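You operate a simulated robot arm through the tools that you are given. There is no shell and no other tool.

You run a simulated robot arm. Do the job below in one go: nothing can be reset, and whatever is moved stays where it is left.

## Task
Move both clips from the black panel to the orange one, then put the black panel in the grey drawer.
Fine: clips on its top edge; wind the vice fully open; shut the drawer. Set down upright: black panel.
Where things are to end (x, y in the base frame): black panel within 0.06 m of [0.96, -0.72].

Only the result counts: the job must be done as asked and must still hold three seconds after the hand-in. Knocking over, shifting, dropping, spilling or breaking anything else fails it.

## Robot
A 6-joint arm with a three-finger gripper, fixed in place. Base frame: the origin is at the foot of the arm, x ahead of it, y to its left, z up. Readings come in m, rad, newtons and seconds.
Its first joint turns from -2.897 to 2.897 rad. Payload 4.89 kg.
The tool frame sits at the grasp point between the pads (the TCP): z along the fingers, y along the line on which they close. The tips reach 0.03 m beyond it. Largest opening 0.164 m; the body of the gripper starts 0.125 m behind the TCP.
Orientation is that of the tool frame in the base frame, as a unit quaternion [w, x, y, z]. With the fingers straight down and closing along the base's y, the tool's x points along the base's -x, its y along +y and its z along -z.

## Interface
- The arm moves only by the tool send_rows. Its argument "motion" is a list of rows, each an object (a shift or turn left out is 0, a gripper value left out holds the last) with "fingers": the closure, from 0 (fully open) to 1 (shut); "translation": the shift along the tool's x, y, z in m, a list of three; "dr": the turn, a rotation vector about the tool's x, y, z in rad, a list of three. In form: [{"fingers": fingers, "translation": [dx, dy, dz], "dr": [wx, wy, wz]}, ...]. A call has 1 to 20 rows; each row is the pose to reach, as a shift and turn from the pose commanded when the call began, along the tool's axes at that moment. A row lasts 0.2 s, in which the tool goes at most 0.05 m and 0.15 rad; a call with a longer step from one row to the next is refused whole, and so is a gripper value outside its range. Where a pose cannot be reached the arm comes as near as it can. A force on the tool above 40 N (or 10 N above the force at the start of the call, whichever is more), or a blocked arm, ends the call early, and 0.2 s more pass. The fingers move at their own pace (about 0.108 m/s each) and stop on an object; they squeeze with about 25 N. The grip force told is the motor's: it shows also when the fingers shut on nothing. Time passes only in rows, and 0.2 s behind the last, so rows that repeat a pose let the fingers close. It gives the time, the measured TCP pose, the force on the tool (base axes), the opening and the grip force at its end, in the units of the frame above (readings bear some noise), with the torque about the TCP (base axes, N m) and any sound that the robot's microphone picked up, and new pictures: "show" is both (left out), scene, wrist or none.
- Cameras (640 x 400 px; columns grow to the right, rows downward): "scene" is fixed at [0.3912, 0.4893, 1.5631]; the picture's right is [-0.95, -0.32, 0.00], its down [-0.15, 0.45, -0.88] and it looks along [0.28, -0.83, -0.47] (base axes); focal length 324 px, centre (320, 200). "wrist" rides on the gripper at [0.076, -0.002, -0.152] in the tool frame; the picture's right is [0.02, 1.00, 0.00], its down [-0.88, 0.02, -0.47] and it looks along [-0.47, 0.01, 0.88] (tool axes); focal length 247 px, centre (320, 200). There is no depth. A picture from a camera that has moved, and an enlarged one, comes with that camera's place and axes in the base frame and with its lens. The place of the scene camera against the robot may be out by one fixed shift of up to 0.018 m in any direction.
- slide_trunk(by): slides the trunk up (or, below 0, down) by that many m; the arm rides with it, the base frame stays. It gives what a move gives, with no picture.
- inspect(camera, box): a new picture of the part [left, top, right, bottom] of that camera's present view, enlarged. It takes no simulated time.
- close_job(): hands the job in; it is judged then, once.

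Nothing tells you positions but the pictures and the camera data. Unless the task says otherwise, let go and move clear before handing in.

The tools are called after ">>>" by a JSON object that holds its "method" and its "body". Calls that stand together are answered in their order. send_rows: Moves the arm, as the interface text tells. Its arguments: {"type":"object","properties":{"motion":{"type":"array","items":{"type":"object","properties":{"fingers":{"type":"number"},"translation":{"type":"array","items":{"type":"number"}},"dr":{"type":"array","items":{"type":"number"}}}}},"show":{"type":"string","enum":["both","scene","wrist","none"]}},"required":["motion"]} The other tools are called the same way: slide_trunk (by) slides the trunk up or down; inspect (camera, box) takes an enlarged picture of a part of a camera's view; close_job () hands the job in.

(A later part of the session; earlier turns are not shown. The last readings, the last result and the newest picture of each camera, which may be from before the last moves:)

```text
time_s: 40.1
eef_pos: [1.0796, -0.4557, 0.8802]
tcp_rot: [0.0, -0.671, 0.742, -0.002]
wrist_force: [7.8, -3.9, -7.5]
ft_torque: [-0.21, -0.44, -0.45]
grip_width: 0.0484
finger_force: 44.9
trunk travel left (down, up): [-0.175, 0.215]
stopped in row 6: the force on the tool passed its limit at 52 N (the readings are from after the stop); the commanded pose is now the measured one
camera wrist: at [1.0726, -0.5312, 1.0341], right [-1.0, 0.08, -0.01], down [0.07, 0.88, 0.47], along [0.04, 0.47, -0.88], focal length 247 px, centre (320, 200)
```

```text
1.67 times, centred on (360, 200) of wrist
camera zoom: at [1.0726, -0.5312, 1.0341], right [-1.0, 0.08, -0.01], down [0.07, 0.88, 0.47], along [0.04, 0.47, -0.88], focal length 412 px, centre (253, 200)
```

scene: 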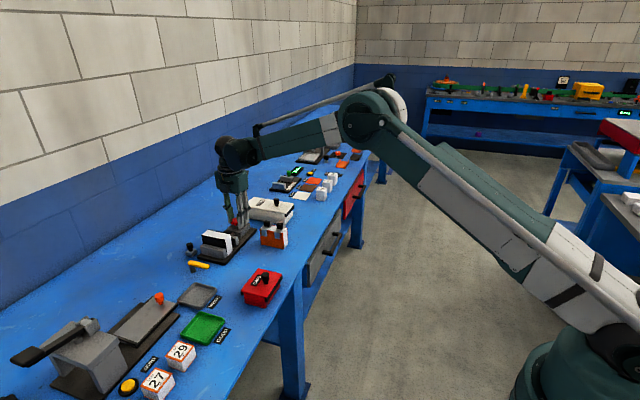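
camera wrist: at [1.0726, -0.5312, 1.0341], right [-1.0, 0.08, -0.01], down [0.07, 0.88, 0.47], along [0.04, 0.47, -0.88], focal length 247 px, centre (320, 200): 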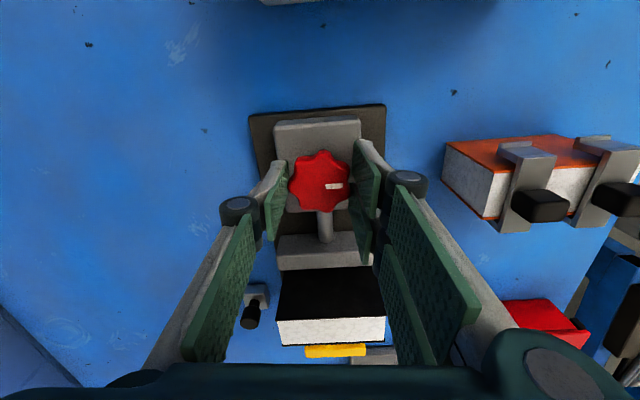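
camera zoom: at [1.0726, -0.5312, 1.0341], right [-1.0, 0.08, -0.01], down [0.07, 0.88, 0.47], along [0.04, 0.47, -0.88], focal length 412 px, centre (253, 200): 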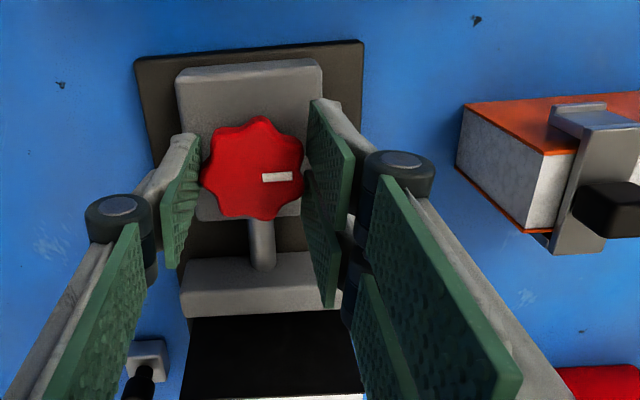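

Over the last 0.5 rad the white mark slipped relative to the fingers, so the wheel may be at its stop at about 2.3 rad. I'll release, lift, and turn the hand back, then look and re-grip to test it.

>>> {"method": "send_rows", "body": {"motion": [{"fingers": 0.5}, {"fingers": 0.5}, {"fingers": 0.5, "translation": [0, 0, -0.02]}, {"fingers": 0.5, "translation": [0, 0, -0.04], "dr": [0, 0, 0.14]}, {"fingers": 0.5, "translation": [0, 0, -0.04], "dr": [0, 0, 0.28]}, {"fingers": 0.5, "translation": [0, 0, -0.04], "dr": [0, 0, 0.42]}, {"fingers": 0.5, "translation": [0, 0, -0.04], "dr": [0, 0, 0.56]}, {"fingers": 0.5, "translation": [0, 0, -0.04], "dr": [0, 0, 0.7]}, {"fingers": 0.5, "translation": [0, 0, -0.04], "dr": [0, 0, 0.84]}, {"fingers": 0.5, "translation": [0, 0, -0.04], "dr": [0, 0, 0.98]}, {"fingers": 0.5, "translation": [0, 0, -0.04], "dr": [0, 0, 1.12]}, {"fingers": 0.5, "translation": [0, 0, -0.04], "dr": [0, 0, 1.26]}, {"fingers": 0.5, "translation": [0, 0, -0.04], "dr": [0, 0, 1.4]}, {"fingers": 0.5, "translation": [0, 0, -0.04], "dr": [0, 0, 1.47]}, {"fingers": 0.5, "translation": [0, 0, -0.04], "dr": [0, 0, 1.47]}]}}

>>> {"method": "inspect", "body": {"camera": "scene", "box": [190, 190, 270, 260]}}

>>> {"method": "inspect", "body": {"camera": "wrist", "box": [220, 60, 460, 240]}}

```text
time_s: 43.3
eef_pos: [1.0781, -0.4551, 0.9222]
tcp_rot: [0.002, 0.0, 1.0, -0.001]
wrist_force: [0.2, -0.8, 0.6]
ft_torque: [0.01, 0.02, 0.04]
grip_width: 0.082
finger_force: 0.0
trunk travel left (down, up): [-0.175, 0.215]
camera wrist: at [1.0013, -0.4557, 1.0749], right [-0.02, 1.0, 0.0], down [0.88, 0.02, 0.48], along [0.48, 0.01, -0.88], focal length 247 px, centre (320, 200)
```

scene: 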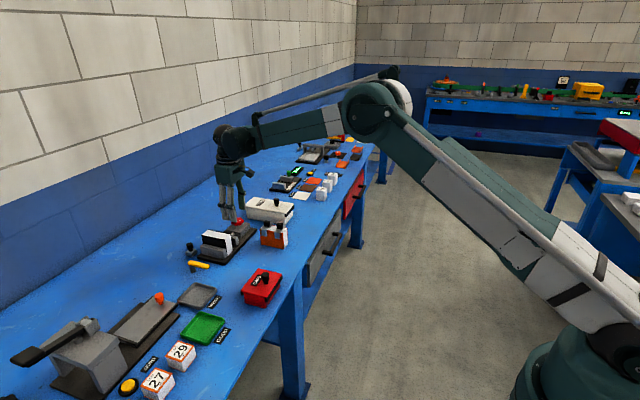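
wrist: 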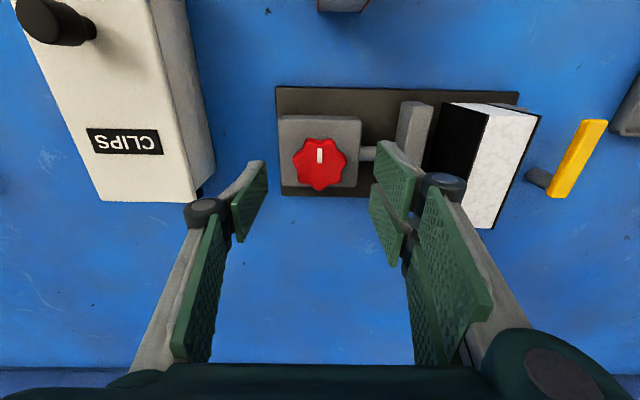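

```text
5.71 times, centred on (230, 225) of scene
camera zoom: at [0.3912, 0.4893, 1.5631], right [-0.95, -0.32, 0.0], down [-0.15, 0.45, -0.88], along [0.28, -0.83, -0.47], focal length 1854 px, centre (834, 57)
```

zoom: 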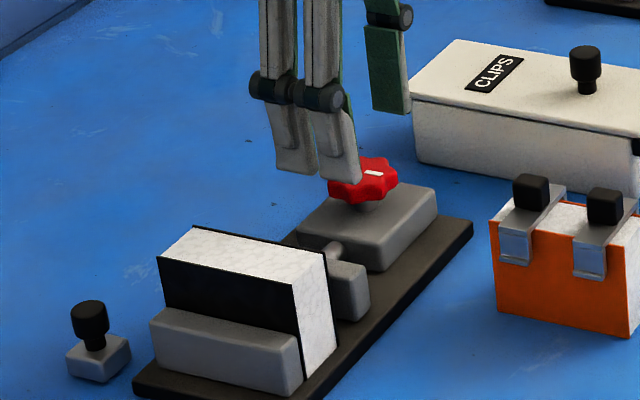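

```text
2.22 times, centred on (340, 150) of wrist
camera zoom: at [1.0013, -0.4557, 1.0749], right [-0.02, 1.0, 0.0], down [0.88, 0.02, 0.48], along [0.48, 0.01, -0.88], focal length 549 px, centre (276, 311)
```

zoom: 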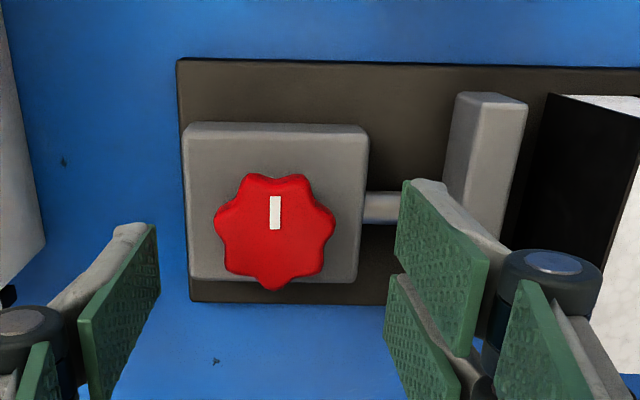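

The jaw has moved back about 20 mm. The mark now points straight toward the robot, and there is still rod visible between the jaw and the block. I'll re-grip from a pre-turned angle and test whether it winds further.

>>> {"method": "send_rows", "body": {"motion": [{"fingers": 0.5, "dr": [0, 0, 0.15]}, {"fingers": 0.5, "dr": [0, 0, 0.3]}, {"fingers": 0.5, "dr": [0, 0, 0.45]}, {"fingers": 0.5, "dr": [0, 0, 0.6]}, {"fingers": 0.5, "dr": [0, 0, 0.75]}, {"fingers": 0.5, "dr": [0, 0, 0.9]}, {"fingers": 0.5, "dr": [0, 0, 1.05]}, {"fingers": 0.5, "dr": [0, 0, 1.2]}, {"fingers": 0.5, "translation": [0, 0, 0.02], "dr": [0, 0, 1.2]}, {"fingers": 0.5, "translation": [0, 0, 0.04], "dr": [0, 0, 1.2]}, {"fingers": 0.5, "translation": [0, 0, 0.04], "dr": [0, 0, 1.2]}, {"fingers": 0.72, "translation": [0, 0, 0.04], "dr": [0, 0, 1.2]}, {"fingers": 0.75, "translation": [0, 0, 0.04], "dr": [0, 0, 1.2]}, {"fingers": 0.75, "translation": [0, 0, 0.04], "dr": [0, 0, 1.2]}]}}

>>> {"method": "inspect", "body": {"camera": "wrist", "box": [200, 80, 440, 260]}}

```text
time_s: 46.3
eef_pos: [1.0787, -0.4542, 0.882]
tcp_rot: [0.002, 0.565, 0.825, 0.0]
wrist_force: [4.9, -1.5, -2.9]
ft_torque: [-0.11, -0.23, -0.03]
grip_width: 0.0486
finger_force: 45.1
trunk travel left (down, up): [-0.175, 0.215]
camera wrist: at [1.0489, -0.3832, 1.0352], right [0.92, 0.38, 0.0], down [0.34, -0.81, 0.48], along [0.19, -0.44, -0.88], focal length 247 px, centre (320, 200)
```

scene: 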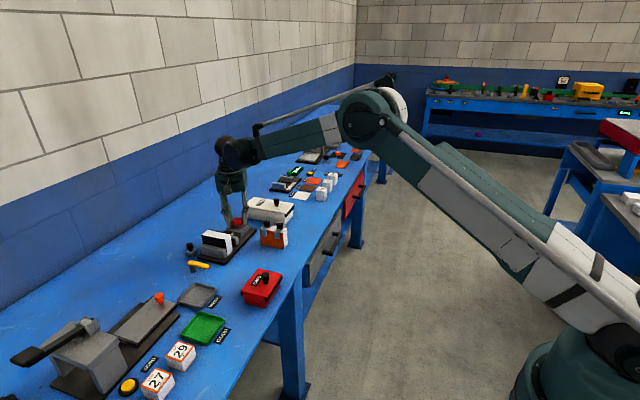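
wrist: 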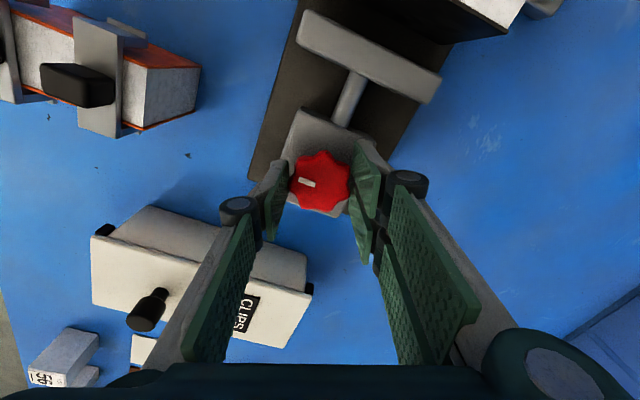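

```text
2.22 times, centred on (320, 170) of wrist
camera zoom: at [1.0489, -0.3832, 1.0352], right [0.92, 0.38, 0.0], down [0.34, -0.81, 0.48], along [0.19, -0.44, -0.88], focal length 549 px, centre (320, 267)
```

zoom: 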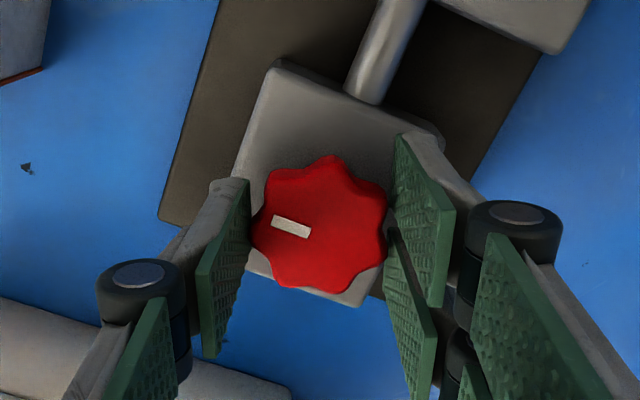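

I'm gripped again with very little side load. I'll turn 0.4 rad counter-clockwise and check whether the mark follows.

>>> {"method": "send_rows", "body": {"motion": [{"fingers": 0.75, "dr": [0, 0, -0.1]}, {"fingers": 0.75, "dr": [0, 0, -0.2]}, {"fingers": 0.75, "dr": [0, 0, -0.3]}, {"fingers": 0.75, "dr": [0, 0, -0.4]}]}}

>>> {"method": "inspect", "body": {"camera": "wrist", "box": [200, 80, 440, 260]}}

>>> {"method": "inspect", "body": {"camera": "scene", "box": [190, 190, 270, 260]}}

```text
time_s: 47.3
eef_pos: [1.0794, -0.4539, 0.8816]
tcp_rot: [0.003, 0.388, 0.922, -0.001]
wrist_force: [11.5, -6.5, 3.7]
ft_torque: [-0.32, -0.29, -0.85]
grip_width: 0.0488
finger_force: 44.8
trunk travel left (down, up): [-0.175, 0.215]
camera wrist: at [1.0239, -0.4007, 1.0344], right [0.7, 0.71, 0.0], down [0.63, -0.62, 0.48], along [0.34, -0.33, -0.88], focal length 247 px, centre (320, 200)
```

scene: 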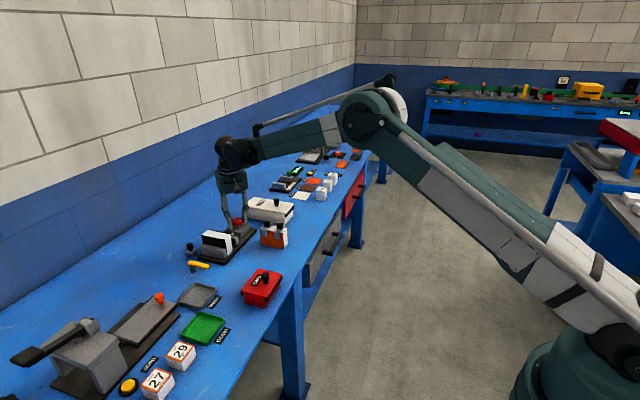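
wrist: 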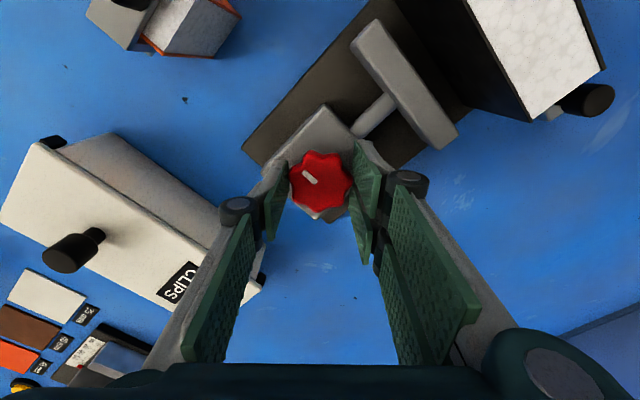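

```text
2.22 times, centred on (320, 170) of wrist
camera zoom: at [1.0239, -0.4007, 1.0344], right [0.7, 0.71, 0.0], down [0.63, -0.62, 0.48], along [0.34, -0.33, -0.88], focal length 549 px, centre (320, 267)
```

zoom: 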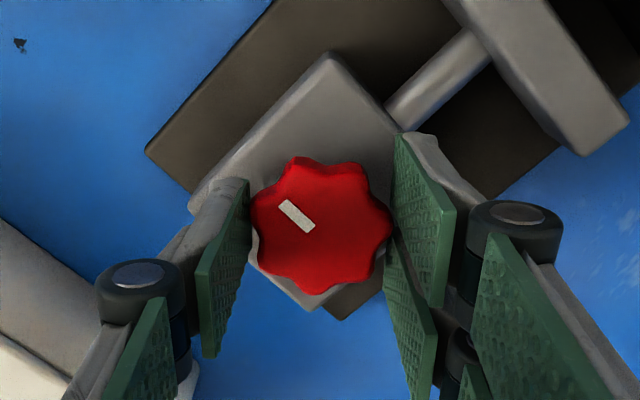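

```text
5.71 times, centred on (230, 225) of scene
camera zoom: at [0.3912, 0.4893, 1.5631], right [-0.95, -0.32, 0.0], down [-0.15, 0.45, -0.88], along [0.28, -0.83, -0.47], focal length 1854 px, centre (834, 57)
```

zoom: 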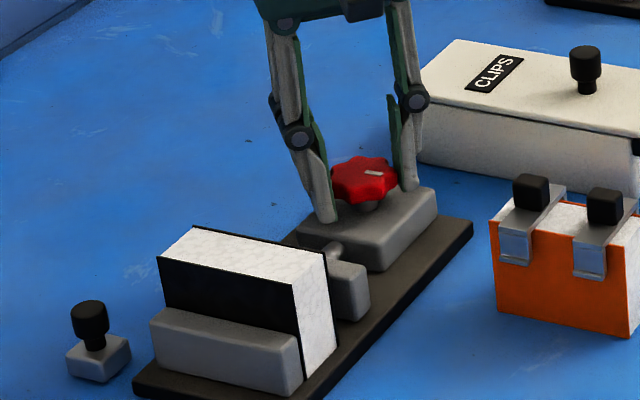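

The wheel didn't follow: the torque rose to 0.85 N·m, and the jaw and mark stayed still. The vice is at its open stop. I'll release, lift and turn the hand back.

>>> {"method": "send_rows", "body": {"motion": [{"fingers": 0.5}, {"fingers": 0.5}, {"fingers": 0.5}, {"fingers": 0.5, "translation": [0, 0, -0.03]}, {"fingers": 0.5, "translation": [0, 0, -0.07]}, {"fingers": 0.5, "translation": [0, 0, -0.11]}, {"fingers": 0.5, "translation": [0, 0, -0.15], "dr": [0, 0, -0.13]}, {"fingers": 0.5, "translation": [0, 0, -0.15], "dr": [0, 0, -0.26]}, {"fingers": 0.5, "translation": [0, 0, -0.15], "dr": [0, 0, -0.4]}, {"fingers": 0.5, "translation": [0, 0, -0.15], "dr": [0, 0, -0.54]}, {"fingers": 0.5, "translation": [0, 0, -0.15], "dr": [0, 0, -0.68]}, {"fingers": 0.5, "translation": [0, 0, -0.15], "dr": [0, 0, -0.797]}, {"fingers": 0.5, "translation": [0, 0, -0.15], "dr": [0, 0, -0.797]}]}}

>>> {"method": "inspect", "body": {"camera": "scene", "box": [180, 190, 270, 270]}}

>>> {"method": "inspect", "body": {"camera": "wrist", "box": [240, 60, 460, 220]}}

```text
time_s: 50.1
eef_pos: [1.0788, -0.4551, 1.0319]
tcp_rot: [0.003, 0.001, 1.0, -0.001]
wrist_force: [-0.5, -0.8, 0.4]
ft_torque: [0.0, -0.02, 0.03]
grip_width: 0.0819
finger_force: 0.0
trunk travel left (down, up): [-0.175, 0.215]
camera wrist: at [1.001, -0.4557, 1.1848], right [-0.02, 1.0, 0.0], down [0.88, 0.02, 0.48], along [0.48, 0.01, -0.88], focal length 247 px, centre (320, 200)
```

scene: 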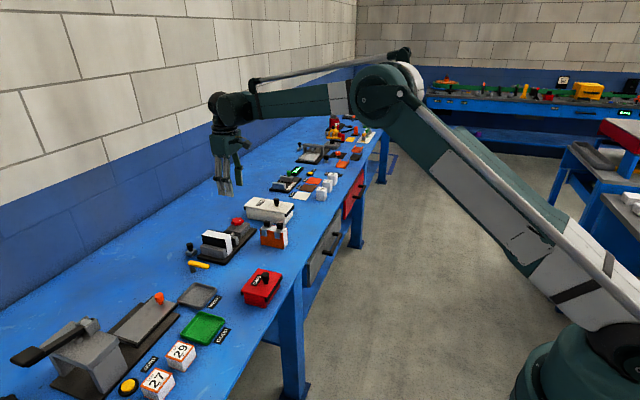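
wrist: 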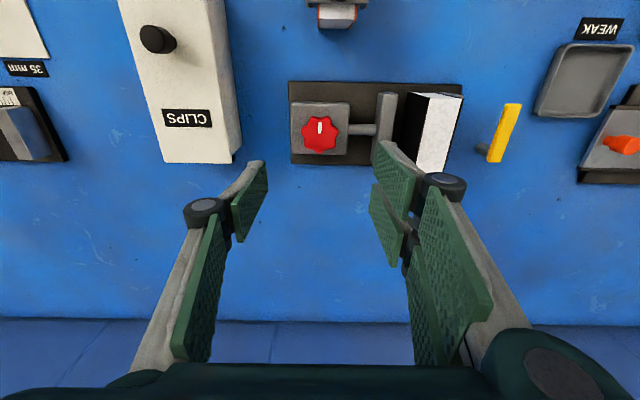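

```text
5.00 times, centred on (225, 230) of scene
camera zoom: at [0.3912, 0.4893, 1.5631], right [-0.95, -0.32, 0.0], down [-0.15, 0.45, -0.88], along [0.28, -0.83, -0.47], focal length 1623 px, centre (795, 50)
```

zoom: 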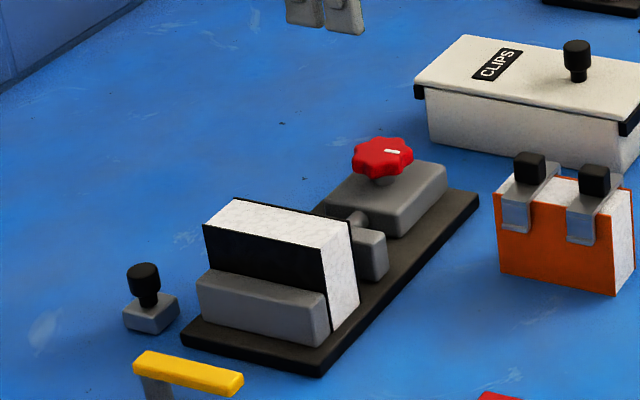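

```text
2.50 times, centred on (350, 140) of wrist
camera zoom: at [1.001, -0.4557, 1.1848], right [-0.02, 1.0, 0.0], down [0.88, 0.02, 0.48], along [0.48, 0.01, -0.88], focal length 617 px, centre (245, 350)
```

zoom: 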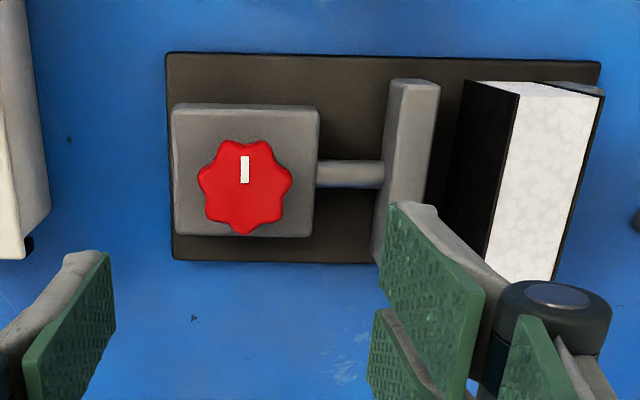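

The vice is fully open with the panel still standing in it. Next is the drawer: its handle sits under the bench edge, so I'll bring the hand in front of the bench and turn it to approach horizontally along +x.

>>> {"method": "send_rows", "body": {"motion": [{"fingers": 0.5, "translation": [0.042, -0.0177, -0.002], "dr": [0, 0, 0.105]}, {"fingers": 0.5, "translation": [0.084, -0.0353, -0.004], "dr": [0, 0, 0.21]}, {"fingers": 0.5, "translation": [0.126, -0.053, -0.006], "dr": [0, 0, 0.315]}, {"fingers": 0.5, "translation": [0.168, -0.0707, -0.008], "dr": [0, 0, 0.42]}, {"fingers": 0.5, "translation": [0.21, -0.0883, -0.01], "dr": [0, 0, 0.525]}, {"fingers": 0.5, "translation": [0.252, -0.106, -0.012], "dr": [0, 0, 0.63]}, {"fingers": 0.5, "translation": [0.294, -0.1237, -0.014], "dr": [0, 0, 0.735]}, {"fingers": 0.5, "translation": [0.336, -0.1413, -0.016], "dr": [0, 0, 0.84]}, {"fingers": 0.5, "translation": [0.378, -0.159, -0.018], "dr": [0, 0, 0.945]}, {"fingers": 0.5, "translation": [0.42, -0.1767, -0.02], "dr": [0, 0, 1.05]}, {"fingers": 0.5, "translation": [0.462, -0.1943, -0.02], "dr": [0, 0, 1.155]}, {"fingers": 0.5, "translation": [0.504, -0.212, -0.02], "dr": [0, 0, 1.26]}, {"fingers": 0.5, "translation": [0.546, -0.2297, -0.02], "dr": [0, 0, 1.365]}, {"fingers": 0.5, "translation": [0.588, -0.2473, -0.02], "dr": [0, 0, 1.47]}, {"fingers": 0.5, "translation": [0.629, -0.265, -0.02], "dr": [0, 0, 1.5708]}, {"fingers": 0.5, "translation": [0.629, -0.265, -0.02], "dr": [0, 0, 1.5708]}]}}

```text
time_s: 53.5
eef_pos: [0.4462, -0.7186, 1.0522]
tcp_rot: [0.003, 0.708, 0.706, 0.002]
wrist_force: [0.1, -0.4, -0.3]
ft_torque: [0.01, -0.07, -0.01]
grip_width: 0.0822
finger_force: 0.1
trunk travel left (down, up): [-0.175, 0.215]
camera wrist: at [0.4438, -0.6418, 1.2039], right [1.0, 0.02, 0.0], down [0.01, -0.88, 0.47], along [0.01, -0.47, -0.88], focal length 247 px, centre (320, 200)
```

scene: 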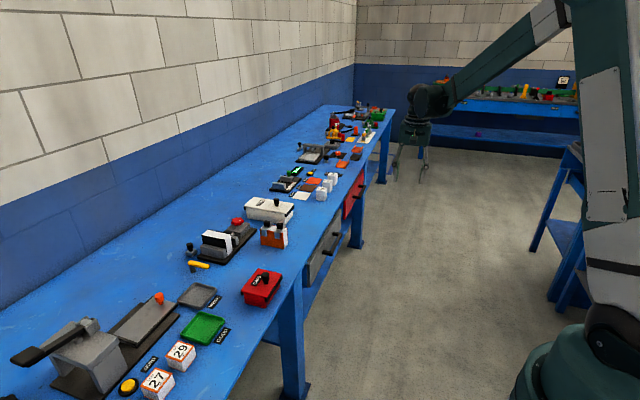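
wrist: 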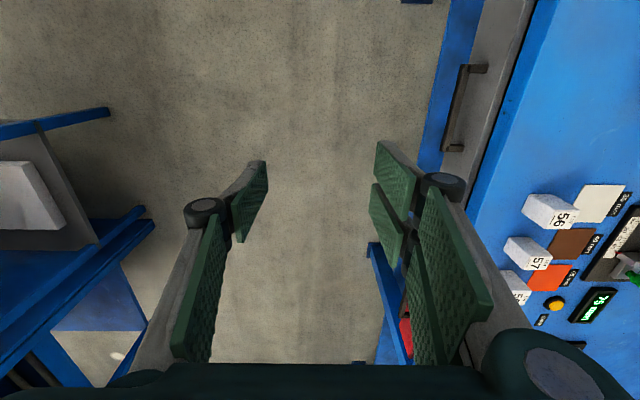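

I see another table off to the left (toward -x) in the wrist view. Before folding the hand back there, I'll check how far away it is.

>>> {"method": "inspect", "body": {"camera": "wrist", "box": [0, 80, 200, 400]}}

>>> {"method": "inspect", "body": {"camera": "scene", "box": [380, 60, 640, 320]}}

>>> {"method": "inspect", "body": {"camera": "wrist", "box": [360, 0, 640, 200]}}

```text
1.25 times, centred on (100, 240) of wrist
camera zoom: at [0.4438, -0.6418, 1.2039], right [1.0, 0.02, 0.0], down [0.01, -0.88, 0.47], along [0.01, -0.47, -0.88], focal length 309 px, centre (595, 150)
```

zoom: 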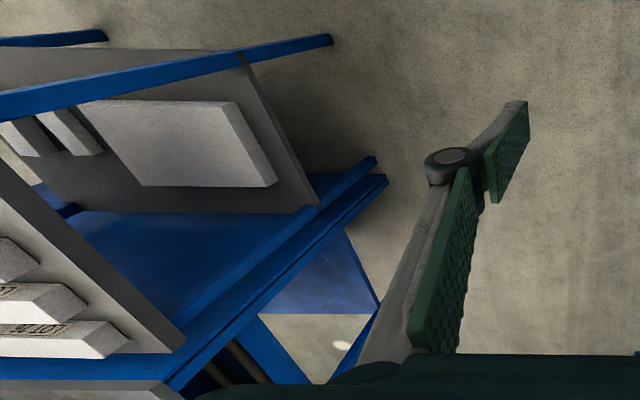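

```text
1.54 times, centred on (510, 190) of scene
camera zoom: at [0.3912, 0.4893, 1.5631], right [-0.95, -0.32, 0.0], down [-0.15, 0.45, -0.88], along [0.28, -0.83, -0.47], focal length 499 px, centre (28, 215)
```

zoom: 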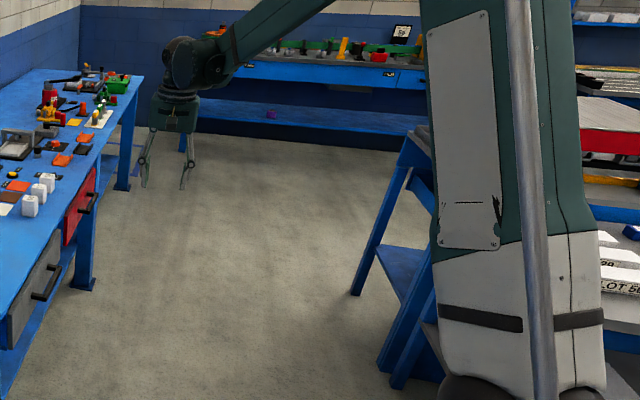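

```text
2.00 times, centred on (500, 100) of wrist
camera zoom: at [0.4438, -0.6418, 1.2039], right [1.0, 0.02, 0.0], down [0.01, -0.88, 0.47], along [0.01, -0.47, -0.88], focal length 494 px, centre (-40, 400)
```

zoom: 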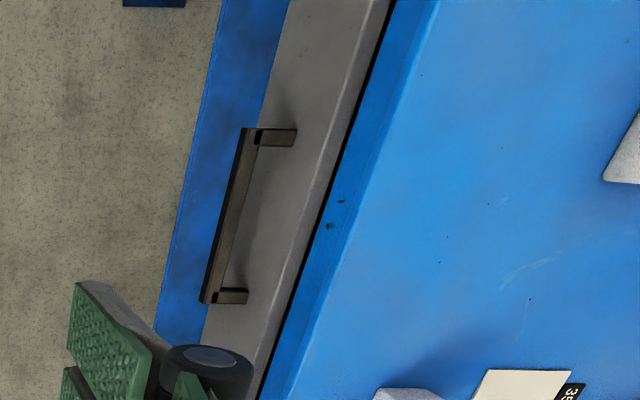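

The rack is well away, at about x≈-0.55. The handle bar runs along y from about -0.63 to -0.80 at x≈0.728, z≈0.65. I'll tilt the hand to horizontal in free space in front of the bench while lowering.

>>> {"method": "send_rows", "body": {"motion": [{"fingers": 0.5, "translation": [0, 0, 0.018], "dr": [-0.1428, 0, 0]}, {"fingers": 0.5, "translation": [0, 0, 0.036], "dr": [-0.2856, 0, 0]}, {"fingers": 0.5, "translation": [0, 0, 0.054], "dr": [-0.4284, 0, 0]}, {"fingers": 0.5, "translation": [0, 0, 0.072], "dr": [-0.5712, 0, 0]}, {"fingers": 0.5, "translation": [0, 0, 0.09], "dr": [-0.714, 0, 0]}, {"fingers": 0.5, "translation": [0, 0, 0.108], "dr": [-0.8568, 0, 0]}, {"fingers": 0.5, "translation": [0, 0, 0.126], "dr": [-0.9996, 0, 0]}, {"fingers": 0.5, "translation": [0, 0, 0.144], "dr": [-1.1424, 0, 0]}, {"fingers": 0.5, "translation": [0, 0, 0.162], "dr": [-1.2852, 0, 0]}, {"fingers": 0.5, "translation": [0, 0, 0.18], "dr": [-1.428, 0, 0]}, {"fingers": 0.5, "translation": [0, 0, 0.198], "dr": [-1.5708, 0, 0]}, {"fingers": 0.5, "translation": [0, 0, 0.2], "dr": [-1.5708, 0, 0]}]}}

```text
time_s: 56.1
eef_pos: [0.4533, -0.7444, 0.8644]
tcp_rot: [0.502, 0.497, 0.499, 0.501]
wrist_force: [-0.3, -0.6, 0.3]
ft_torque: [-0.03, 0.06, 0.01]
grip_width: 0.0821
finger_force: 0.1
out of reach, approached as far as the arm can: row 11, 12
trunk travel left (down, up): [-0.175, 0.215]
camera wrist: at [0.3006, -0.6671, 0.8626], right [0.0, 0.02, 1.0], down [-0.47, -0.88, 0.02], along [0.88, -0.47, 0.02], focal length 247 px, centre (320, 200)
```

scene: 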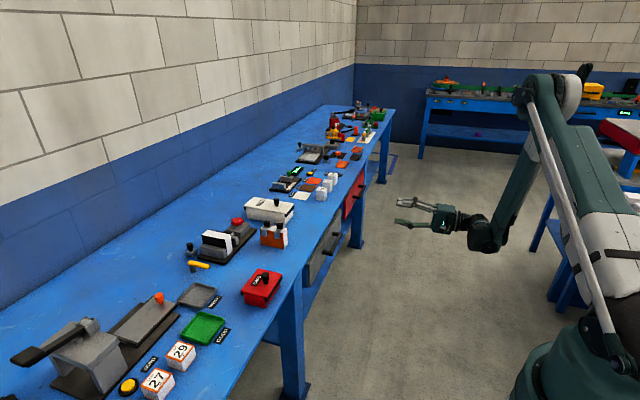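
wrist: 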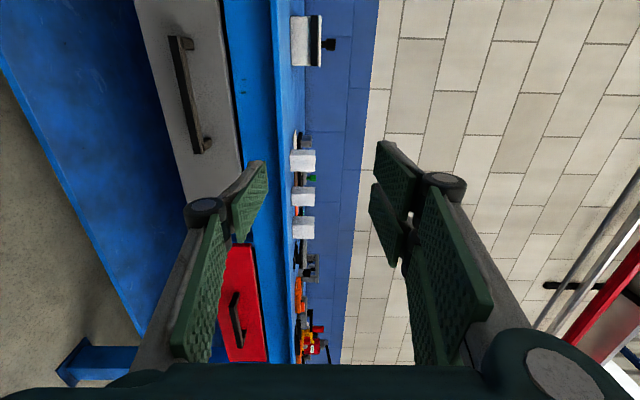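

The hand is horizontal, though this spot is near the arm's inner limit. I'll move to a pre-grasp pose in front of the handle at about (0.64, -0.716, 0.652).

>>> {"method": "send_rows", "body": {"motion": [{"fingers": 0.5, "translation": [0, -0.025, 0.025]}, {"fingers": 0.5, "translation": [0, -0.055, 0.055]}, {"fingers": 0.5, "translation": [0, -0.085, 0.085]}, {"fingers": 0.5, "translation": [0, -0.115, 0.115]}, {"fingers": 0.5, "translation": [0, -0.145, 0.145]}, {"fingers": 0.5, "translation": [0, -0.175, 0.17]}, {"fingers": 0.5, "translation": [0, -0.2, 0.19]}, {"fingers": 0.5, "translation": [0, -0.2, 0.19]}]}}

>>> {"method": "inspect", "body": {"camera": "scene", "box": [280, 170, 480, 320]}}

```text
time_s: 57.9
eef_pos: [0.6455, -0.7493, 0.6649]
tcp_rot: [0.501, 0.498, 0.499, 0.501]
wrist_force: [0.1, 0.3, 0.1]
ft_torque: [0.01, 0.05, 0.02]
grip_width: 0.0822
finger_force: 0.0
out of reach, approached as far as the arm can: row 1, 2, 3, 4, 5, 6, 7, 8
trunk travel left (down, up): [-0.175, 0.215]
camera wrist: at [0.4931, -0.6728, 0.6633], right [0.0, 0.02, 1.0], down [-0.47, -0.88, 0.02], along [0.88, -0.47, 0.01], focal length 247 px, centre (320, 200)
```

scene: 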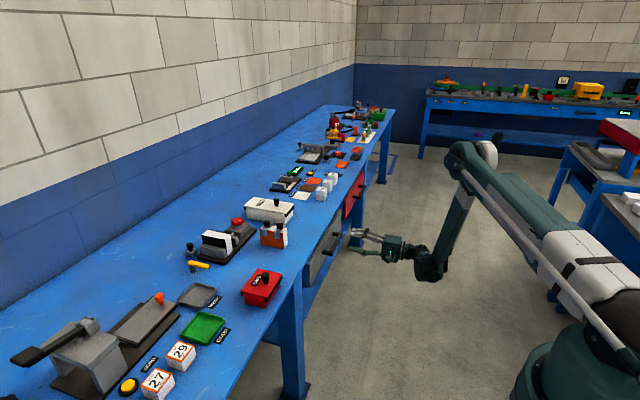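
wrist: 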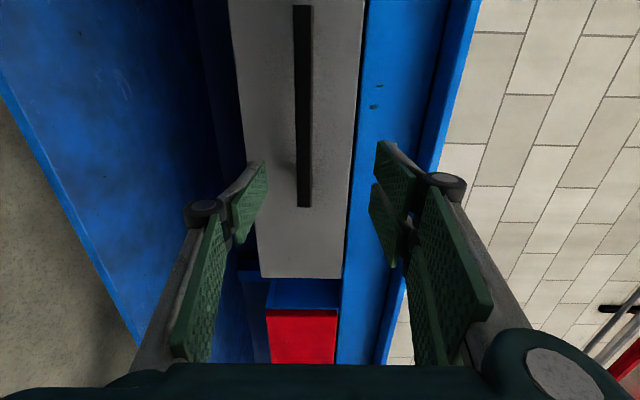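

```text
2.67 times, centred on (380, 245) of scene
camera zoom: at [0.3912, 0.4893, 1.5631], right [-0.95, -0.32, 0.0], down [-0.15, 0.45, -0.88], along [0.28, -0.83, -0.47], focal length 865 px, centre (160, 80)
```

zoom: 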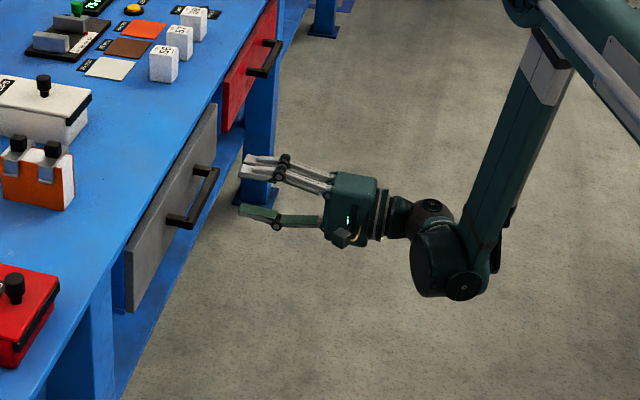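

The pose reports out of reach at this yaw: y is 3 cm off. I'll yaw the hand about 30° toward the radial direction, which should be easier for the arm and still lets the fingers straddle the bar.

>>> {"method": "send_rows", "body": {"motion": [{"fingers": 0.5, "dr": [0, -0.13, 0]}, {"fingers": 0.5, "dr": [0, -0.26, 0]}, {"fingers": 0.5, "dr": [0, -0.39, 0]}, {"fingers": 0.5, "dr": [0, -0.52, 0]}, {"fingers": 0.5, "dr": [0, -0.52, 0]}]}}

>>> {"method": "inspect", "body": {"camera": "scene", "box": [280, 170, 480, 320]}}

```text
time_s: 59.1
eef_pos: [0.7004, -0.8472, 0.6823]
tcp_rot: [0.614, 0.611, 0.352, 0.355]
wrist_force: [0.1, -1.2, 0.2]
ft_torque: [0.01, 0.0, 0.05]
grip_width: 0.082
finger_force: 0.2
out of reach, approached as far as the arm can: row 1, 2, 3, 4, 5
trunk travel left (down, up): [-0.175, 0.215]
camera wrist: at [0.6059, -0.7054, 0.6805], right [0.01, 0.02, 1.0], down [-0.85, -0.53, 0.02], along [0.53, -0.85, 0.01], focal length 247 px, centre (320, 200)
```

scene: 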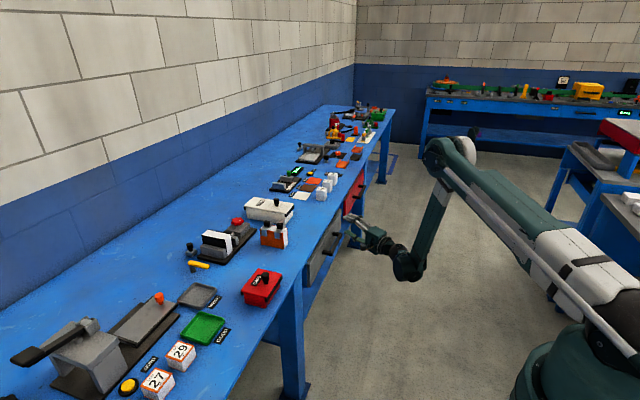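
wrist: 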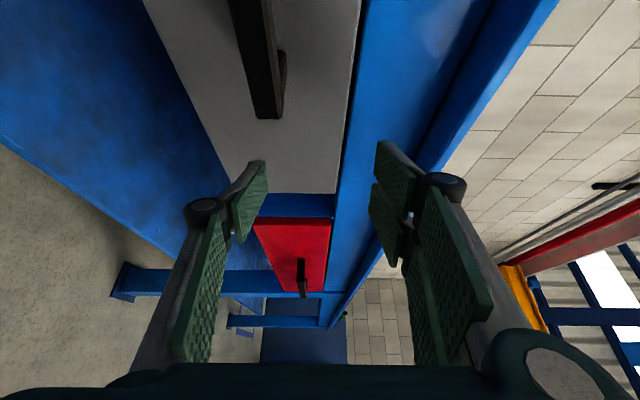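

```text
2.67 times, centred on (380, 245) of scene
camera zoom: at [0.3912, 0.4893, 1.5631], right [-0.95, -0.32, 0.0], down [-0.15, 0.45, -0.88], along [0.28, -0.83, -0.47], focal length 865 px, centre (160, 80)
```

zoom: 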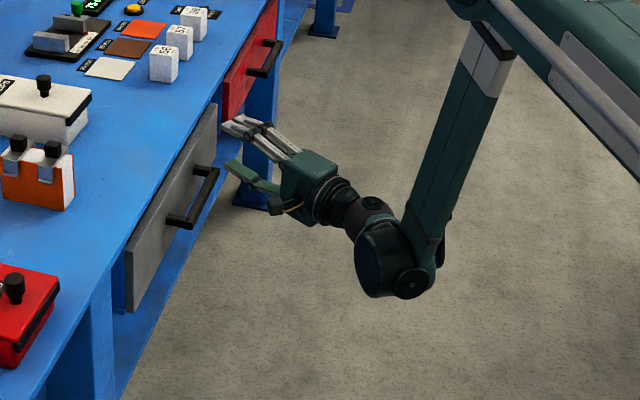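

The arm's limit here is bending the wrist with a horizontal tool this close in, so yawing made it worse. I'll undo the yaw and pitch the tool about 35° downward, which eases the wrist while the fingers can still straddle the bar from the front and above.

>>> {"method": "send_rows", "body": {"motion": [{"fingers": 0.5, "dr": [0, 0.13, 0]}, {"fingers": 0.5, "dr": [0, 0.26, 0]}, {"fingers": 0.5, "dr": [0, 0.39, 0]}, {"fingers": 0.5, "dr": [0, 0.52, 0]}], "show": "none"}}

>>> {"method": "send_rows", "body": {"motion": [{"fingers": 0.5, "dr": [0.13, 0, 0]}, {"fingers": 0.5, "dr": [0.26, 0, 0]}, {"fingers": 0.5, "dr": [0.39, 0, 0]}, {"fingers": 0.5, "dr": [0.52, 0, 0]}, {"fingers": 0.5, "dr": [0.61, 0, 0]}, {"fingers": 0.5, "dr": [0.61, 0, 0]}]}}

>>> {"method": "inspect", "body": {"camera": "scene", "box": [280, 170, 480, 320]}}

```text
time_s: 60.1
eef_pos: [0.6981, -0.8426, 0.6975]
tcp_rot: [0.501, 0.499, 0.5, 0.499]
wrist_force: [0.2, -0.4, 0.1]
ft_torque: [0.0, 0.0, -0.05]
grip_width: 0.0818
finger_force: 0.0
out of reach, approached as far as the arm can: row 4
trunk travel left (down, up): [-0.175, 0.215]
```

```text
time_s: 61.5
eef_pos: [0.6972, -0.8418, 0.6991]
tcp_rot: [0.329, 0.627, 0.625, 0.327]
wrist_force: [-0.2, -0.4, -0.1]
ft_torque: [-0.03, -0.03, 0.01]
grip_width: 0.0821
finger_force: 0.0
trunk travel left (down, up): [-0.175, 0.215]
camera wrist: at [0.5712, -0.7649, 0.7838], right [0.57, 0.02, 0.82], down [-0.38, -0.88, 0.29], along [0.73, -0.48, -0.49], focal length 247 px, centre (320, 200)
```

scene: 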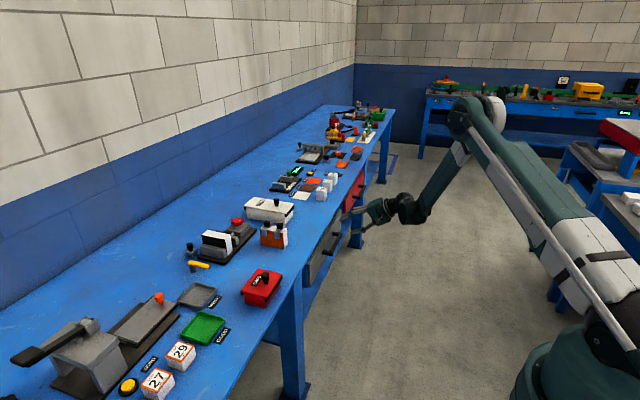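
wrist: 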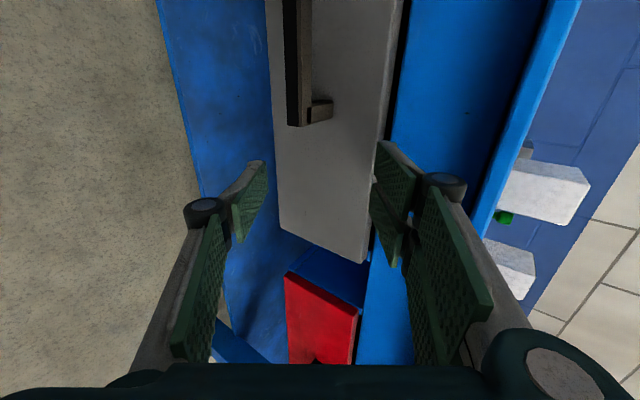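

```text
2.67 times, centred on (380, 245) of scene
camera zoom: at [0.3912, 0.4893, 1.5631], right [-0.95, -0.32, 0.0], down [-0.15, 0.45, -0.88], along [0.28, -0.83, -0.47], focal length 865 px, centre (160, 80)
```

zoom: 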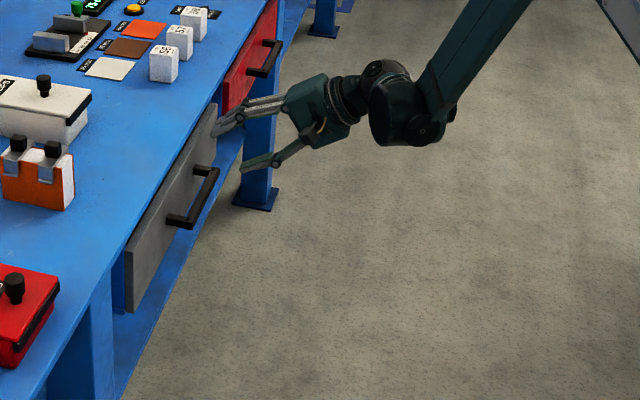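

The arm has now taken the 35° pitch exactly, at (0.697, -0.842, 0.699). I'll back off a little and slide over to the centre of the handle.

>>> {"method": "send_rows", "body": {"motion": [{"fingers": 0.5, "translation": [0.0, -0.0227, -0.0171]}, {"fingers": 0.5, "translation": [0.04, -0.0227, -0.0171]}, {"fingers": 0.5, "translation": [0.08, -0.0227, -0.0171]}, {"fingers": 0.5, "translation": [0.122, -0.0227, -0.0171]}, {"fingers": 0.5, "translation": [0.122, -0.0227, -0.0171]}]}}

>>> {"method": "inspect", "body": {"camera": "scene", "box": [280, 170, 440, 290]}}

>>> {"method": "inspect", "body": {"camera": "wrist", "box": [180, 0, 480, 240]}}

```text
time_s: 62.7
eef_pos: [0.6731, -0.7198, 0.6897]
tcp_rot: [0.329, 0.628, 0.625, 0.327]
wrist_force: [0.4, 0.0, -1.0]
ft_torque: [0.02, -0.03, 0.03]
grip_width: 0.0821
finger_force: 0.2
trunk travel left (down, up): [-0.175, 0.215]
camera wrist: at [0.5458, -0.643, 0.7755], right [0.57, 0.02, 0.82], down [-0.38, -0.88, 0.29], along [0.73, -0.48, -0.49], focal length 247 px, centre (320, 200)
```

scene: 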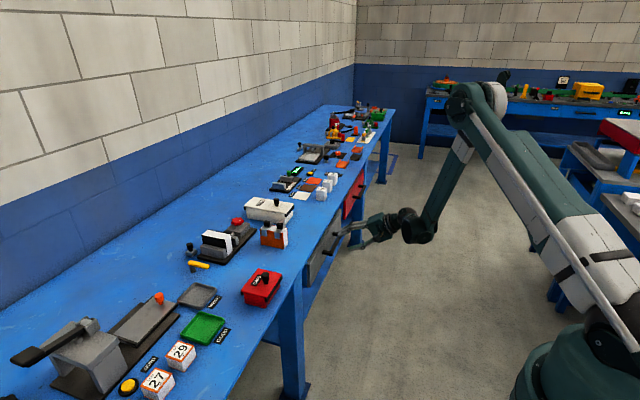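
wrist: 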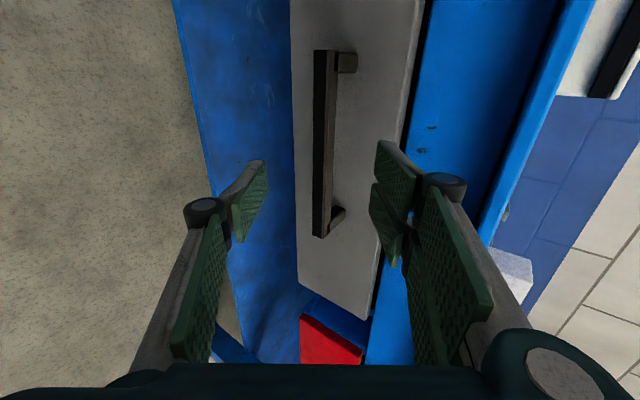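

```text
3.33 times, centred on (360, 230) of scene
camera zoom: at [0.3912, 0.4893, 1.5631], right [-0.95, -0.32, 0.0], down [-0.15, 0.45, -0.88], along [0.28, -0.83, -0.47], focal length 1082 px, centre (187, 100)
```

zoom: 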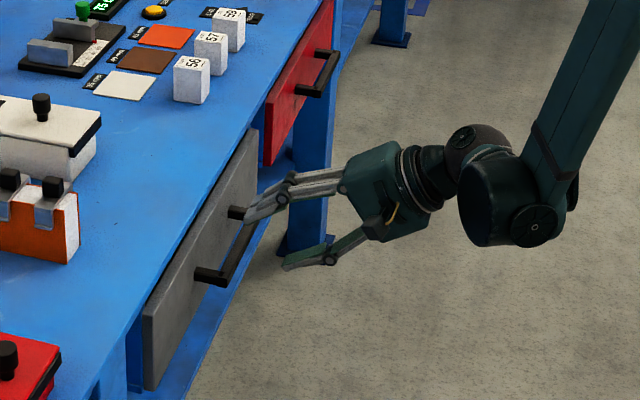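

```text
1.67 times, centred on (330, 120) of wrist
camera zoom: at [0.5458, -0.643, 0.7755], right [0.57, 0.02, 0.82], down [-0.38, -0.88, 0.29], along [0.73, -0.48, -0.49], focal length 412 px, centre (303, 333)
```

zoom: 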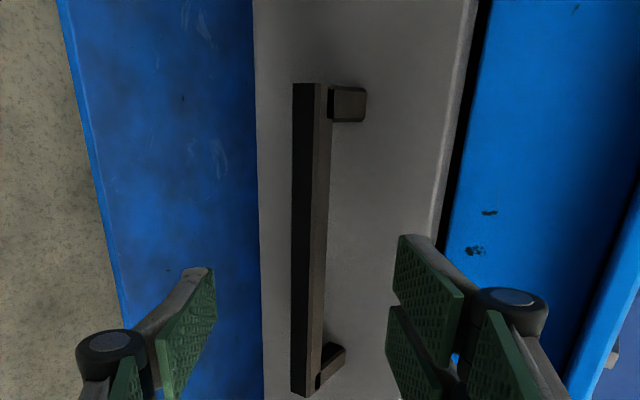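

The bar is about 0.065 m ahead along the tool axis and nearly centred. I'll narrow the fingers to about 0.045 m and advance over it slowly.

>>> {"method": "send_rows", "body": {"motion": [{"fingers": 0.72, "translation": [0.0, 0.002, 0.0]}, {"fingers": 0.72, "translation": [0.0, 0.002, 0.012]}, {"fingers": 0.72, "translation": [0.0, 0.002, 0.025]}, {"fingers": 0.72, "translation": [0.0, 0.002, 0.037]}, {"fingers": 0.72, "translation": [0.0, 0.002, 0.047]}, {"fingers": 0.72, "translation": [0.0, 0.002, 0.055]}, {"fingers": 0.72, "translation": [0.0, 0.002, 0.055]}]}}

>>> {"method": "inspect", "body": {"camera": "scene", "box": [280, 170, 440, 290]}}

>>> {"method": "inspect", "body": {"camera": "wrist", "box": [200, 60, 440, 260]}}

```text
time_s: 64.3
eef_pos: [0.7171, -0.7203, 0.6591]
tcp_rot: [0.33, 0.627, 0.626, 0.326]
wrist_force: [-0.7, 0.5, 0.1]
ft_torque: [-0.02, 0.02, -0.01]
grip_width: 0.0458
finger_force: 0.0
trunk travel left (down, up): [-0.175, 0.215]
camera wrist: at [0.5915, -0.6434, 0.7451], right [0.57, 0.02, 0.82], down [-0.38, -0.88, 0.29], along [0.73, -0.48, -0.49], focal length 247 px, centre (320, 200)
```

scene: 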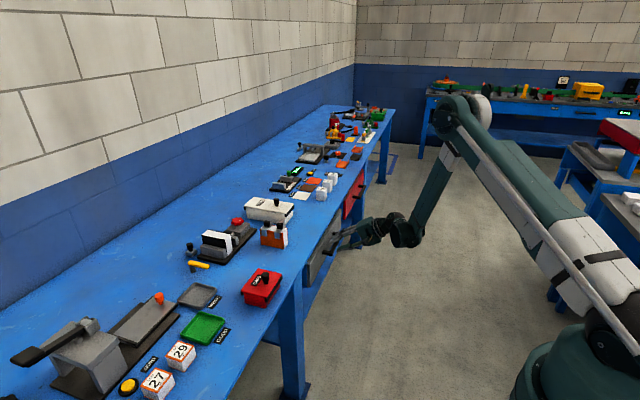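
wrist: 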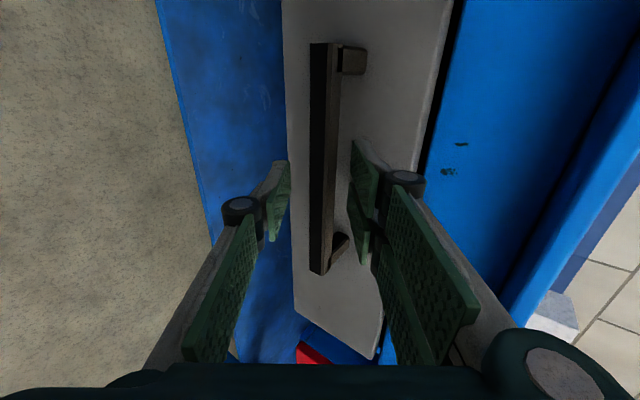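

```text
3.33 times, centred on (360, 230) of scene
camera zoom: at [0.3912, 0.4893, 1.5631], right [-0.95, -0.32, 0.0], down [-0.15, 0.45, -0.88], along [0.28, -0.83, -0.47], focal length 1082 px, centre (187, 100)
```

zoom: 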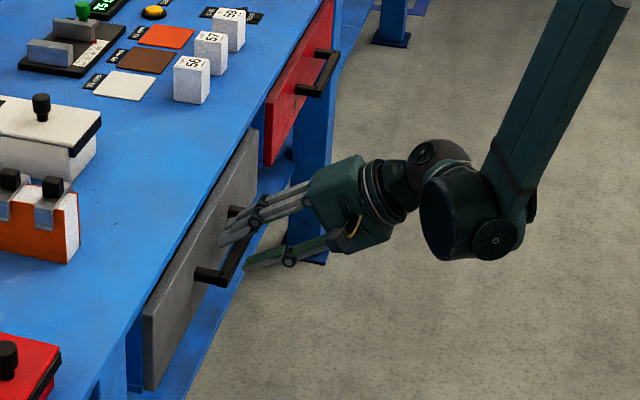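

```text
2.00 times, centred on (320, 160) of wrist
camera zoom: at [0.5915, -0.6434, 0.7451], right [0.57, 0.02, 0.82], down [-0.38, -0.88, 0.29], along [0.73, -0.48, -0.49], focal length 494 px, centre (320, 280)
```

zoom: 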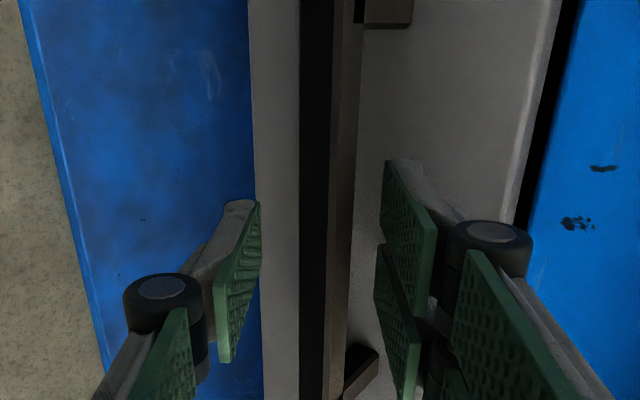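

The bar is between the fingers. I'll close on it.

>>> {"method": "send_rows", "body": {"motion": [{"fingers": 0.95}, {"fingers": 0.95}, {"fingers": 0.95}, {"fingers": 0.95}]}}

>>> {"method": "inspect", "body": {"camera": "wrist", "box": [200, 60, 440, 260]}}

```text
time_s: 65.3
eef_pos: [0.7178, -0.7202, 0.6604]
tcp_rot: [0.33, 0.627, 0.626, 0.327]
wrist_force: [1.6, -5.1, 24.7]
ft_torque: [0.07, -0.63, 0.2]
grip_width: 0.0217
finger_force: 44.6
trunk travel left (down, up): [-0.175, 0.215]
camera wrist: at [0.5912, -0.6432, 0.7463], right [0.57, 0.02, 0.82], down [-0.38, -0.88, 0.29], along [0.73, -0.48, -0.49], focal length 247 px, centre (320, 200)
```

scene: 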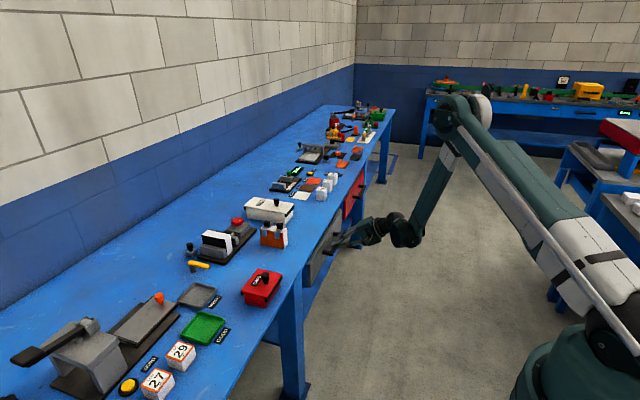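
wrist: 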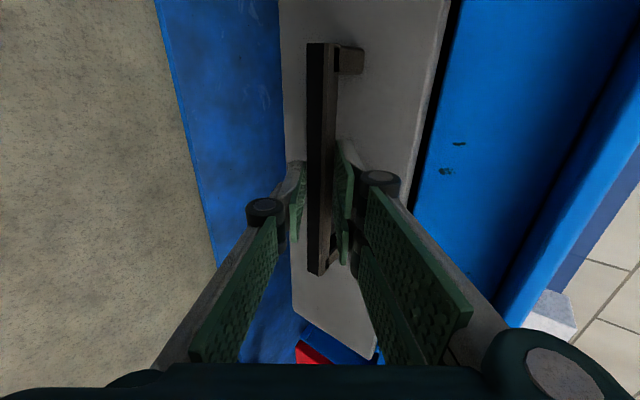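

```text
2.00 times, centred on (320, 160) of wrist
camera zoom: at [0.5912, -0.6432, 0.7463], right [0.57, 0.02, 0.82], down [-0.38, -0.88, 0.29], along [0.73, -0.48, -0.49], focal length 494 px, centre (320, 280)
```

zoom: 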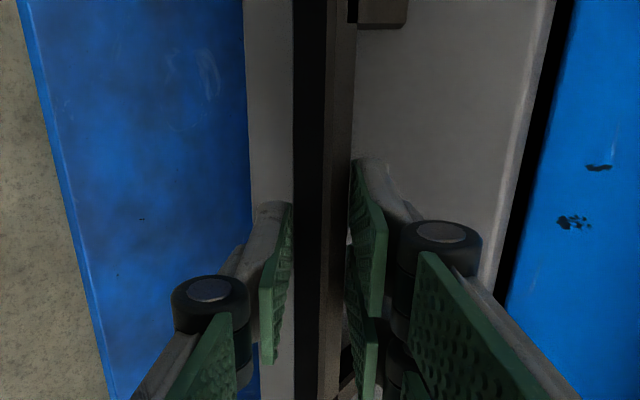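

I have the handle at 0.0217 m. I'll pull slowly along -x.

>>> {"method": "send_rows", "body": {"motion": [{"fingers": 0.95, "translation": [0, -0.005, -0.0088]}, {"fingers": 0.95, "translation": [0, -0.0106, -0.0171]}, {"fingers": 0.95, "translation": [0, -0.0219, -0.0335]}, {"fingers": 0.95, "translation": [0, -0.0333, -0.05]}, {"fingers": 0.95, "translation": [0, -0.0447, -0.0664]}, {"fingers": 0.95, "translation": [0, -0.056, -0.0829]}]}}

>>> {"method": "inspect", "body": {"camera": "scene", "box": [280, 170, 480, 320]}}

```text
time_s: 66.7
eef_pos: [0.6165, -0.7195, 0.6607]
tcp_rot: [0.329, 0.627, 0.626, 0.327]
wrist_force: [0.3, -12.5, 12.5]
ft_torque: [-0.61, -0.4, -0.8]
grip_width: 0.0214
finger_force: 45.2
trunk travel left (down, up): [-0.175, 0.215]
camera wrist: at [0.4901, -0.6432, 0.7466], right [0.57, 0.02, 0.82], down [-0.38, -0.88, 0.29], along [0.73, -0.48, -0.49], focal length 247 px, centre (320, 200)
```

scene: 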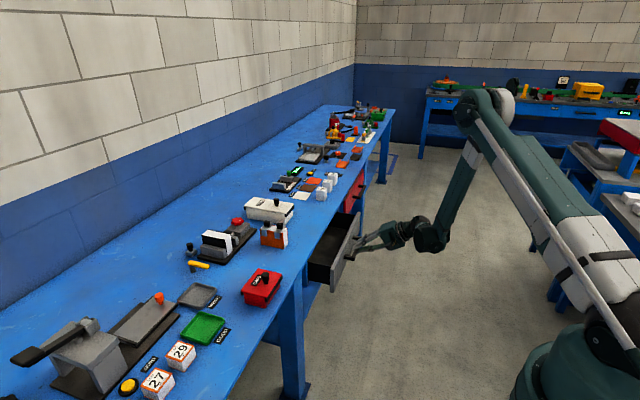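
wrist: 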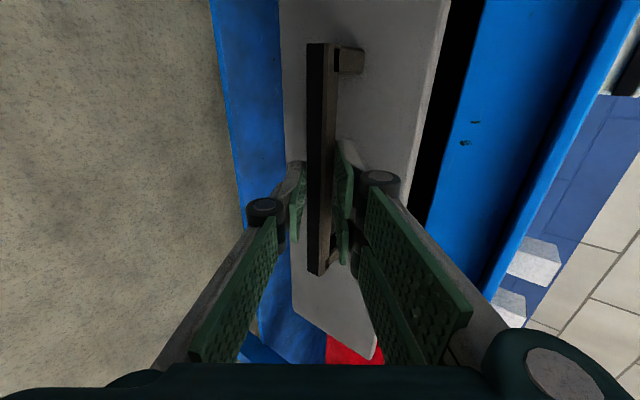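

```text
2.67 times, centred on (380, 245) of scene
camera zoom: at [0.3912, 0.4893, 1.5631], right [-0.95, -0.32, 0.0], down [-0.15, 0.45, -0.88], along [0.28, -0.83, -0.47], focal length 865 px, centre (160, 80)
```

zoom: 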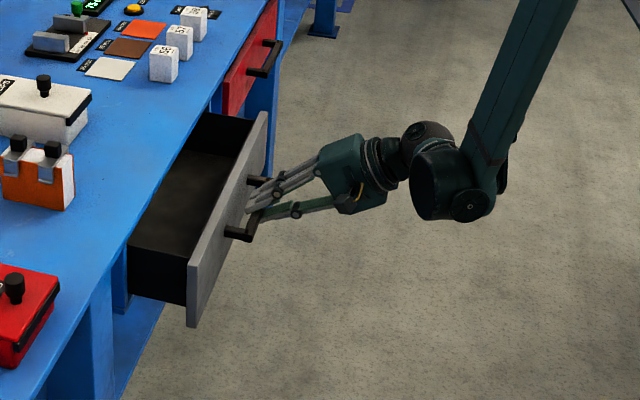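

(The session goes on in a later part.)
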